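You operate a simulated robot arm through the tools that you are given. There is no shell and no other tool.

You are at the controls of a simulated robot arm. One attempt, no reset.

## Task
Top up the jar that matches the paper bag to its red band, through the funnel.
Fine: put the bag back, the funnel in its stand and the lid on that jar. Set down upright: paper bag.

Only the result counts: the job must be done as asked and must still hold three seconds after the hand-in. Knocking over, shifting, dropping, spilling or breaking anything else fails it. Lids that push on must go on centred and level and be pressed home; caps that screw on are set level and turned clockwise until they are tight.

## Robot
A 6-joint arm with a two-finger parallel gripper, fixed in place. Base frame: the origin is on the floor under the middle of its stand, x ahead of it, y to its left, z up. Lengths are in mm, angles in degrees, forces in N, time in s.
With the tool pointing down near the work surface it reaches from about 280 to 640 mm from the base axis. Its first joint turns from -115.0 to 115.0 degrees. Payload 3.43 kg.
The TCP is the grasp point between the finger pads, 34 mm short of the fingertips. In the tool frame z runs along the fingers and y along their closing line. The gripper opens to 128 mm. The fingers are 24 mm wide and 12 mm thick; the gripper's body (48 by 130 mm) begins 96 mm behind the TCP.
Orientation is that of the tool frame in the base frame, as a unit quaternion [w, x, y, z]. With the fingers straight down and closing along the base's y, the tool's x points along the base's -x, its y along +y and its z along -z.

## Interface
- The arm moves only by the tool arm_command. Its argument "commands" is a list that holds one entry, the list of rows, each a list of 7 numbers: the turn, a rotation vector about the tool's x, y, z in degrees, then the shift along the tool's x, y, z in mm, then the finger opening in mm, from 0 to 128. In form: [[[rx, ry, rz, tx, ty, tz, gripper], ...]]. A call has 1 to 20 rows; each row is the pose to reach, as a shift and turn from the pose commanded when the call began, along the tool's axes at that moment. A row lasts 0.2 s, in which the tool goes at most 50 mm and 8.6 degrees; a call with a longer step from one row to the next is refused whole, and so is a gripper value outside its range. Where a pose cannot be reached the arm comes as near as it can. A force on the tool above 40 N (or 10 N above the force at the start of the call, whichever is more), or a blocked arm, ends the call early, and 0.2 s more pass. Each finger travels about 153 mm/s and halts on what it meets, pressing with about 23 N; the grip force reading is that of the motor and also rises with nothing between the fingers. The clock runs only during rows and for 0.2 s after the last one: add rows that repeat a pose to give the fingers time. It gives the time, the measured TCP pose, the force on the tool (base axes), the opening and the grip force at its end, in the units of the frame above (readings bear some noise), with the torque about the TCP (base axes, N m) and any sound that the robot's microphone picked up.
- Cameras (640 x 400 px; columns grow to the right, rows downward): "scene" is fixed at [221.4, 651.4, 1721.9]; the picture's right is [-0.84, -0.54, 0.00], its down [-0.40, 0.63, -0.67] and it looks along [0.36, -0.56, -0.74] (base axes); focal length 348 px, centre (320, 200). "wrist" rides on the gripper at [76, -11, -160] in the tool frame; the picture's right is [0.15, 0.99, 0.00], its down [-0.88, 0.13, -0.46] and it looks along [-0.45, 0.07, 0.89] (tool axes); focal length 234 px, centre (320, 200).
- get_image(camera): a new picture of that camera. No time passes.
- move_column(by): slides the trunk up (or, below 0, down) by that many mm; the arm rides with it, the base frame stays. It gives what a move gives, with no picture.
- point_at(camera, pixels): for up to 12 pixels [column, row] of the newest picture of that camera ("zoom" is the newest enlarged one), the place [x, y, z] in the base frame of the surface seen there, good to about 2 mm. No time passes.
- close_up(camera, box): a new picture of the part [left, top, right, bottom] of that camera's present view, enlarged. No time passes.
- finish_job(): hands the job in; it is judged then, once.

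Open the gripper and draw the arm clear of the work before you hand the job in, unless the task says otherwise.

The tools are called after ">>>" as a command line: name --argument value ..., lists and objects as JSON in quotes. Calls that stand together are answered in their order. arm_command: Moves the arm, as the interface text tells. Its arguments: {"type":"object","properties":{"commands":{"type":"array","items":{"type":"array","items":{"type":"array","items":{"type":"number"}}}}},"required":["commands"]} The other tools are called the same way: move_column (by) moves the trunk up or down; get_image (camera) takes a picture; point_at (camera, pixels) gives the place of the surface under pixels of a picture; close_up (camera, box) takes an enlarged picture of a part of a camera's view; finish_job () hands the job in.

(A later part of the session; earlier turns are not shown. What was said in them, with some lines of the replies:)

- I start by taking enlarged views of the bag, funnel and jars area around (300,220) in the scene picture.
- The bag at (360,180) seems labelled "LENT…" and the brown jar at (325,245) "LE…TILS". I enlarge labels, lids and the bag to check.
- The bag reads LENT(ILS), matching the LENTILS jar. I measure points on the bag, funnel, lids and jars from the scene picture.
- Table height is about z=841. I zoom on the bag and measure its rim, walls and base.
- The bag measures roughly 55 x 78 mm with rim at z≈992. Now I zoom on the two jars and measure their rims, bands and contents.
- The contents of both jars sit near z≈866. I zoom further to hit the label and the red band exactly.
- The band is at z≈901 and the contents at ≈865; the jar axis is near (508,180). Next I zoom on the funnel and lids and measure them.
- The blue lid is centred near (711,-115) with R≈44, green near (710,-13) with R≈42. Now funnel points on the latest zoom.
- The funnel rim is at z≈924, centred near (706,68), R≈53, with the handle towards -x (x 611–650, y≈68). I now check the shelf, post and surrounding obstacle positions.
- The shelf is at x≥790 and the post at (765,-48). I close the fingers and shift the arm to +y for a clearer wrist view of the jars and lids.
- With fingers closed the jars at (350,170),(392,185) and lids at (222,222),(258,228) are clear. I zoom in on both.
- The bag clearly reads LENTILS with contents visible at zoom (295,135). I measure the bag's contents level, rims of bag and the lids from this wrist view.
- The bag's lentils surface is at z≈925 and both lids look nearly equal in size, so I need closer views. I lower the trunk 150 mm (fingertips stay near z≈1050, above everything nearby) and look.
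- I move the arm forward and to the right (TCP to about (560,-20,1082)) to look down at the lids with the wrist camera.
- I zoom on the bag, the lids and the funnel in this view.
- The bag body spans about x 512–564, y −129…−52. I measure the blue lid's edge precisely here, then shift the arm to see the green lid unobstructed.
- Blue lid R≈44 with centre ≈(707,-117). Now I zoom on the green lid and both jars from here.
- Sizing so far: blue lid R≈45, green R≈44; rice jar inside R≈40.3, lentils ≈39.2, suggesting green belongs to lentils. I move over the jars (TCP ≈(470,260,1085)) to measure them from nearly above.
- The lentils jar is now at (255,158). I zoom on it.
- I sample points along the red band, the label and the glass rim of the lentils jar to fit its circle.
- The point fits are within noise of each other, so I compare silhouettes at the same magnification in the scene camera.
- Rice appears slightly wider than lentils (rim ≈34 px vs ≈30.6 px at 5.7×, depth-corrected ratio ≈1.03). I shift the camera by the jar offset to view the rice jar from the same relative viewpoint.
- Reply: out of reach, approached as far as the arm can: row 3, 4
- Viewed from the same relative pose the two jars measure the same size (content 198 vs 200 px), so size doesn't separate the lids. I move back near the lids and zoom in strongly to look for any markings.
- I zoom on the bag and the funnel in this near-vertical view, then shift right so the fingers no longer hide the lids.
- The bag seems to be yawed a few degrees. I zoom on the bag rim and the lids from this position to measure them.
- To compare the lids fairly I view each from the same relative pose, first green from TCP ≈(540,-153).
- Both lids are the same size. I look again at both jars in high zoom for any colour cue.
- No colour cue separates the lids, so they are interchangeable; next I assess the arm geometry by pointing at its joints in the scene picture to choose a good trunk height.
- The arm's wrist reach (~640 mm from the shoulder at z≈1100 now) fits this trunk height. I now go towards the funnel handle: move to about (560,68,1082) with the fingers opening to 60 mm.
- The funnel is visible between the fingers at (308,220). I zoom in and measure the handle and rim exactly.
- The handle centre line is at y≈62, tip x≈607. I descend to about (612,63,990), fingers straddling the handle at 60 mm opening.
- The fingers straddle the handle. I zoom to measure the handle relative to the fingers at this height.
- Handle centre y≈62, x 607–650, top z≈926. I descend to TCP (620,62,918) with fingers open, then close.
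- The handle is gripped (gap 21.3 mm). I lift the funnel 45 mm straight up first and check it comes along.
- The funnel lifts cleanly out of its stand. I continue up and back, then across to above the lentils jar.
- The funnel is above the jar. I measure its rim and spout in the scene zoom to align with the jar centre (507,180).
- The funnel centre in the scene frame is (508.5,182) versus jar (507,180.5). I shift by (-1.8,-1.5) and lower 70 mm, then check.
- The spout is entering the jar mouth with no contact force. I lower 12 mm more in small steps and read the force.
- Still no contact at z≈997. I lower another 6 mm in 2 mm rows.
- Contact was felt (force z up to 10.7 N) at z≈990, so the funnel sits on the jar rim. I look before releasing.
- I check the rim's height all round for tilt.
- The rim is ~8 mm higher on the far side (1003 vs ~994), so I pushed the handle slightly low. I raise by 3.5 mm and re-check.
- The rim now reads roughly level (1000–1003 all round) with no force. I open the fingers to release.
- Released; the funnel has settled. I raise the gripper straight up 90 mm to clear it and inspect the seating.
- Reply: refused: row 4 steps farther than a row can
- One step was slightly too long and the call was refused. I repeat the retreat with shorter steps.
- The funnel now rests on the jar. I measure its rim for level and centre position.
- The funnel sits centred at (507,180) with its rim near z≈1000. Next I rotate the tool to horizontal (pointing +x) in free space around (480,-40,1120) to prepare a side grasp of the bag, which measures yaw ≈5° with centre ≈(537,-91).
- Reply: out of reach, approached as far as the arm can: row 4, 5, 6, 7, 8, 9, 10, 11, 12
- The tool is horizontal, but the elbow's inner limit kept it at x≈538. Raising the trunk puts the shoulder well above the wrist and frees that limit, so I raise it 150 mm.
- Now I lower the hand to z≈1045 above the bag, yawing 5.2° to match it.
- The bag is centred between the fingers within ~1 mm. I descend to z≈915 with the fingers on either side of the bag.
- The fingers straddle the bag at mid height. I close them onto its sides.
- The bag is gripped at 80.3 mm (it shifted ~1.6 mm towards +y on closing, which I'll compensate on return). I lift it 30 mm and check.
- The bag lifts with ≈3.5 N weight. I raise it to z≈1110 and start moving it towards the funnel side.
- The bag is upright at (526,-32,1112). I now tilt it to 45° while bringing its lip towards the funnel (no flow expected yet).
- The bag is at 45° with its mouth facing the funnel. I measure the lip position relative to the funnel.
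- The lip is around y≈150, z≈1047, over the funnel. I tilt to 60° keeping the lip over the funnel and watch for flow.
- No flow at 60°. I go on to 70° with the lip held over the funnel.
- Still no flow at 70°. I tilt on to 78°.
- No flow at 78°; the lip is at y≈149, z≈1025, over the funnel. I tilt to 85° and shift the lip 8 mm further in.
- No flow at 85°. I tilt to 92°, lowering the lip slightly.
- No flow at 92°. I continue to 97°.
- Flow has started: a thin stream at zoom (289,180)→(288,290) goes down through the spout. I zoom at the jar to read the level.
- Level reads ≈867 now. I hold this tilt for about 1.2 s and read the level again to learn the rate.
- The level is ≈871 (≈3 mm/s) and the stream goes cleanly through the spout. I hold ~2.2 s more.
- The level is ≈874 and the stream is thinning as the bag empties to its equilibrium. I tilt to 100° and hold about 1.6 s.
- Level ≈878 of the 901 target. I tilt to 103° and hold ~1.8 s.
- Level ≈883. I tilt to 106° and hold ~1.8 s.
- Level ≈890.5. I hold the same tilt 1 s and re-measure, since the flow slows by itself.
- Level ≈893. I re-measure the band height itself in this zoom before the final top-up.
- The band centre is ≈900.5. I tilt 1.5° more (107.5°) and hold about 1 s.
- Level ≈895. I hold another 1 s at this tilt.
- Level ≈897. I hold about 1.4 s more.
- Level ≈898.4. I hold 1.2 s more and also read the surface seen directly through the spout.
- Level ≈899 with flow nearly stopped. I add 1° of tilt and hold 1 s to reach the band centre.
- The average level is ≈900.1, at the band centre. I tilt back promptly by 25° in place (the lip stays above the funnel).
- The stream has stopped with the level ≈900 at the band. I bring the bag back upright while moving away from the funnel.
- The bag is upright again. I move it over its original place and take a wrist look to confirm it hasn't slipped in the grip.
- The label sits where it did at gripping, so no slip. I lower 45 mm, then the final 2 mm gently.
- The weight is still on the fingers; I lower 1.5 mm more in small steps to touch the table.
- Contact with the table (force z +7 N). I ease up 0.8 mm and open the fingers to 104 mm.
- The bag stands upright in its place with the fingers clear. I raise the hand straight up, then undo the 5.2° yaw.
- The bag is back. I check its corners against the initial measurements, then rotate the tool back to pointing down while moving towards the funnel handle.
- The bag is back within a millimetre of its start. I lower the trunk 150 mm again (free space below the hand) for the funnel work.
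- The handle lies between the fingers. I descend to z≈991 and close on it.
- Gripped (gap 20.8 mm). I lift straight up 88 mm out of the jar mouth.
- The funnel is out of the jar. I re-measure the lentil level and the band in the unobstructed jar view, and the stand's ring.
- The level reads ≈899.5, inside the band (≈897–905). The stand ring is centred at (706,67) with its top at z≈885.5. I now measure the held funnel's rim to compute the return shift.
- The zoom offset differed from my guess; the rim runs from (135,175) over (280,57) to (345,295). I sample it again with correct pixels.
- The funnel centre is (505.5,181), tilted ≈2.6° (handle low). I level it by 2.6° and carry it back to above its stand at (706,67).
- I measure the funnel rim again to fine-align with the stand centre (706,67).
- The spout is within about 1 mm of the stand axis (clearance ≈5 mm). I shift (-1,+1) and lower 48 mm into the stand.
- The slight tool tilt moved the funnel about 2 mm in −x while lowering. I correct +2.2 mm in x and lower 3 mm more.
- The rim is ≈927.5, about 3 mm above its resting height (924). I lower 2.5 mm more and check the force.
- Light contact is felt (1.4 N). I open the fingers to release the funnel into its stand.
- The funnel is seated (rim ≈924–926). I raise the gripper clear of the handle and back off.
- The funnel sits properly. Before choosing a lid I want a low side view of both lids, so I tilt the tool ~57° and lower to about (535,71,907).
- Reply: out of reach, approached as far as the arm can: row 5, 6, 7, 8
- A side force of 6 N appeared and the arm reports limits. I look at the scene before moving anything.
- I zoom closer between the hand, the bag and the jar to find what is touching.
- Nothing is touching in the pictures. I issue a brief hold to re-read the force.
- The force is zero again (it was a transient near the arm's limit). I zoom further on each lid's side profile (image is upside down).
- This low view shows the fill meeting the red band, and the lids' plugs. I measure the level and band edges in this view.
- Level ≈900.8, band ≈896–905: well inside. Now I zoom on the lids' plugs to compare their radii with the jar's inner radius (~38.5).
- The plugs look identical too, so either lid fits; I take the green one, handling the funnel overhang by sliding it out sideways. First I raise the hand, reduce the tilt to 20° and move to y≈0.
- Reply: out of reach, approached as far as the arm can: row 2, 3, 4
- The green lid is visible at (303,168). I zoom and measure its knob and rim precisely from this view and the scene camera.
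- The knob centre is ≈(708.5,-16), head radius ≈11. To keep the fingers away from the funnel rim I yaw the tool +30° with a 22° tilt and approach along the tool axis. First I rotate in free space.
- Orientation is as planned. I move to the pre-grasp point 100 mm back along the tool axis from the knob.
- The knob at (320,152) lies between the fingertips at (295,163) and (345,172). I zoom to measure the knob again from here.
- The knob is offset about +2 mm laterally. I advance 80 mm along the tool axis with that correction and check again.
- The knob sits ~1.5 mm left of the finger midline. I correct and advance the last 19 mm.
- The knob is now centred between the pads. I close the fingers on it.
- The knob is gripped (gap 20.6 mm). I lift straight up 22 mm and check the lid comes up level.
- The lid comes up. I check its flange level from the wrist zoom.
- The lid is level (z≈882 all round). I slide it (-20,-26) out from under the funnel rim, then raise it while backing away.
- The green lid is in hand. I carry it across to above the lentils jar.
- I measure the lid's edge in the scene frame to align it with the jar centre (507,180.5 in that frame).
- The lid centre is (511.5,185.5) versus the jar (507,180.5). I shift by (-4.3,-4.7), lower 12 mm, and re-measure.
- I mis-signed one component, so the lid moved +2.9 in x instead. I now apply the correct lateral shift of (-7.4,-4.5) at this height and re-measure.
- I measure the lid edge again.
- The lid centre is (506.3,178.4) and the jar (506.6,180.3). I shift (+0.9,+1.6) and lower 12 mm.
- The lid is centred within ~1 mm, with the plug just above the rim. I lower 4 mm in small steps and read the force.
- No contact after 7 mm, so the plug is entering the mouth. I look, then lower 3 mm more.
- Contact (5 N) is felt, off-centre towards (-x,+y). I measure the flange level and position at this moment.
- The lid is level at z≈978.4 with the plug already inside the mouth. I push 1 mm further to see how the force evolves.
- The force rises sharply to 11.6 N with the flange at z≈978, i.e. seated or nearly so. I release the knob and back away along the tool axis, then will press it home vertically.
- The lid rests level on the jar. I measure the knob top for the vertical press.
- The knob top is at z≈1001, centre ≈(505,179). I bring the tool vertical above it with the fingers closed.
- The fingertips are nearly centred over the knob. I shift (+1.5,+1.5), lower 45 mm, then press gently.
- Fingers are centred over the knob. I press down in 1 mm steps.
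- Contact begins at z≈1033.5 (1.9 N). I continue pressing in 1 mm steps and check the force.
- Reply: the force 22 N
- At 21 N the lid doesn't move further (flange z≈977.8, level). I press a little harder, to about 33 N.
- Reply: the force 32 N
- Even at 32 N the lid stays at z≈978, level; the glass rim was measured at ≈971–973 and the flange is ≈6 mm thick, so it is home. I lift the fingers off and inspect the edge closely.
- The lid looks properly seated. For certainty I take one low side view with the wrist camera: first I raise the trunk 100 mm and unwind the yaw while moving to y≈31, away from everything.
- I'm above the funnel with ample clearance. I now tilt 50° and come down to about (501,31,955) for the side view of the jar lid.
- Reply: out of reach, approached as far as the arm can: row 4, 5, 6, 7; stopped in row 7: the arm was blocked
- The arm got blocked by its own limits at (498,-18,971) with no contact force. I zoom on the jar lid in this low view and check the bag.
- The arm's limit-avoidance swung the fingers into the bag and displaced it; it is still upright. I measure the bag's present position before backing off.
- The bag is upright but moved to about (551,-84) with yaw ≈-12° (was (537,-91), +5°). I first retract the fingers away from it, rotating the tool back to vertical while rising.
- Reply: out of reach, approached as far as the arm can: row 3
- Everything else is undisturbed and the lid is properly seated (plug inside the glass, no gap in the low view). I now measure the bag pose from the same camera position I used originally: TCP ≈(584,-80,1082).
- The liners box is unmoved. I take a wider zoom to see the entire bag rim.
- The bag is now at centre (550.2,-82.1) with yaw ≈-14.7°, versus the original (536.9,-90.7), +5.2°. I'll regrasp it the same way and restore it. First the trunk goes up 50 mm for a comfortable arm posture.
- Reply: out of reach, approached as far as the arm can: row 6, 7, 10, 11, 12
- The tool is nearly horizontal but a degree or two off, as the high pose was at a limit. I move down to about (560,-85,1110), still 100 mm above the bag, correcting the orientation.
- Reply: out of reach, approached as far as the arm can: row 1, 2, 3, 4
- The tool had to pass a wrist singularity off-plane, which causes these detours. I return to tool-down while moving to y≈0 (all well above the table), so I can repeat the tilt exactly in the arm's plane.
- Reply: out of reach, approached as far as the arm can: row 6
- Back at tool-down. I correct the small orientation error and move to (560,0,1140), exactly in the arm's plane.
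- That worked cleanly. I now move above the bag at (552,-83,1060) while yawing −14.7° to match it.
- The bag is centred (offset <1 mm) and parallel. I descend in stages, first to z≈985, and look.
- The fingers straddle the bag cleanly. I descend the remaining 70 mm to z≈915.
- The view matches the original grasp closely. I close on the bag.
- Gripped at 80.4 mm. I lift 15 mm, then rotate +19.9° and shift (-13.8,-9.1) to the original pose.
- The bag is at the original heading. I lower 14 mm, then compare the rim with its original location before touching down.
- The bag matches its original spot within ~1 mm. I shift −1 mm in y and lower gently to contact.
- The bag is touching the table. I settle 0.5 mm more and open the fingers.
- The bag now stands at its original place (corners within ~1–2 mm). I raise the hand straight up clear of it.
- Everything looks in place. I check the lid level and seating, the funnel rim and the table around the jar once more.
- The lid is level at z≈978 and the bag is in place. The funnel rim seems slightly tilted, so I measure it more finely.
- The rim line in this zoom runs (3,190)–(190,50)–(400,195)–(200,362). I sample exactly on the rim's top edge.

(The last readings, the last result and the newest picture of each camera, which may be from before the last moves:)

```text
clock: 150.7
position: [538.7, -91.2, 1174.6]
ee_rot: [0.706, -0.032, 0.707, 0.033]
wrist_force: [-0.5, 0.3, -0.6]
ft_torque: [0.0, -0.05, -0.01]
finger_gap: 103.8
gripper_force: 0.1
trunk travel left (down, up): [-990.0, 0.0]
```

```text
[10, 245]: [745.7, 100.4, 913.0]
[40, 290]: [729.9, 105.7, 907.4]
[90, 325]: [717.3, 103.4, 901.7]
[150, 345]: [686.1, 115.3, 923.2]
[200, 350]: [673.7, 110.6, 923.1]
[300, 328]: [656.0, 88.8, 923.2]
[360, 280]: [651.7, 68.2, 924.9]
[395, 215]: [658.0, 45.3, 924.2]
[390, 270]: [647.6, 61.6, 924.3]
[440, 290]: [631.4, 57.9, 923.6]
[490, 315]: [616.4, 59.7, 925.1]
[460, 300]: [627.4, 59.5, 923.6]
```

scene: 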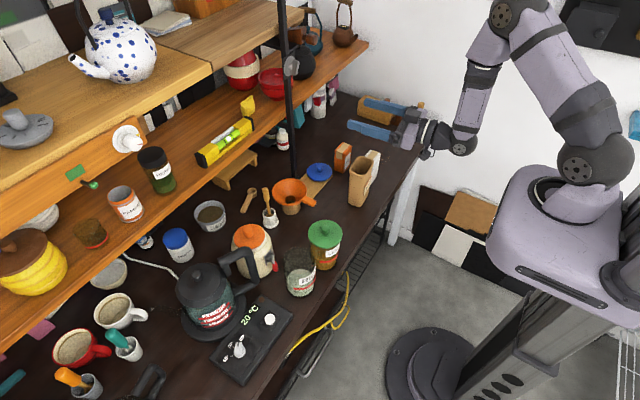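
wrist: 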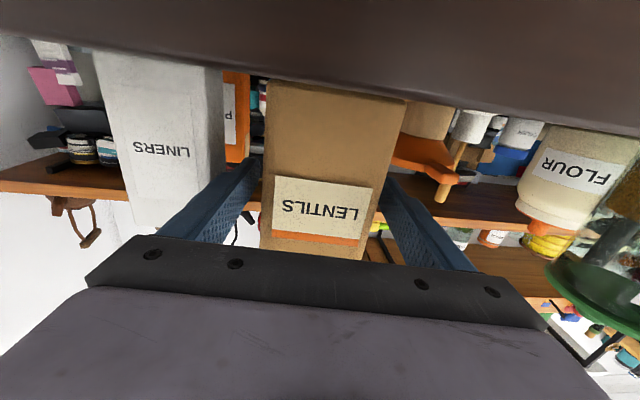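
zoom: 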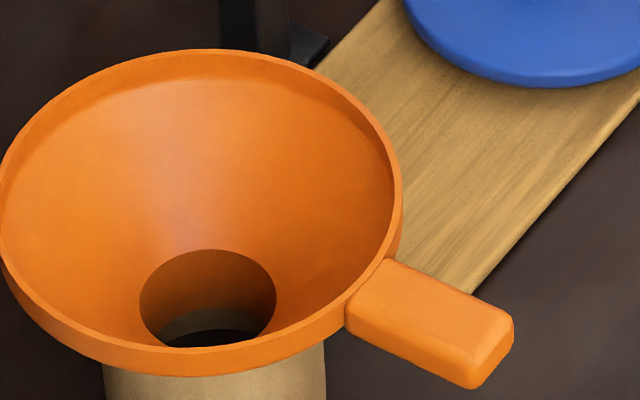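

The funnel rim is level within about 2° and centred on its stand, and the lid sits level and home on the LENTILS jar. The fill is at the red band, the bag stands upright in its original spot, and the gripper is open and clear. I hand the job in.

>>> finish_job

```text
The job is handed in.
```

I handed the job in. The lentils jar is topped up to its red band, and the bag, funnel and lid are all where you asked. I don't have the judge's result.

- **Jar:** The lentils sit at about z = 900 mm. The band runs from roughly 896 to 905 mm, so the level is inside it. I saw no spill in the pictures.
- **Lid:** I used the green lid. The blue and green lids looked identical in size and plug, and I found no marking that tied either one to this jar, so the colour was a guess. It sits level, did not move under 32 N, and a low side view showed no gap at the rim. It is 1–2 mm off the jar's centre.
- **Funnel:** It is back in its stand and centred, tilted about 2°.
- **Bag:** After I first put it back, I swung the fingers into it while moving in for that low side view of the lid. It stayed upright, but moved about 16 mm and turned about 20°. I picked it up again and set it back; its corners are now within about 2 mm of where they started.

Nothing else looked disturbed in the final pictures. The gripper is open and raised about 180 mm above the bag.
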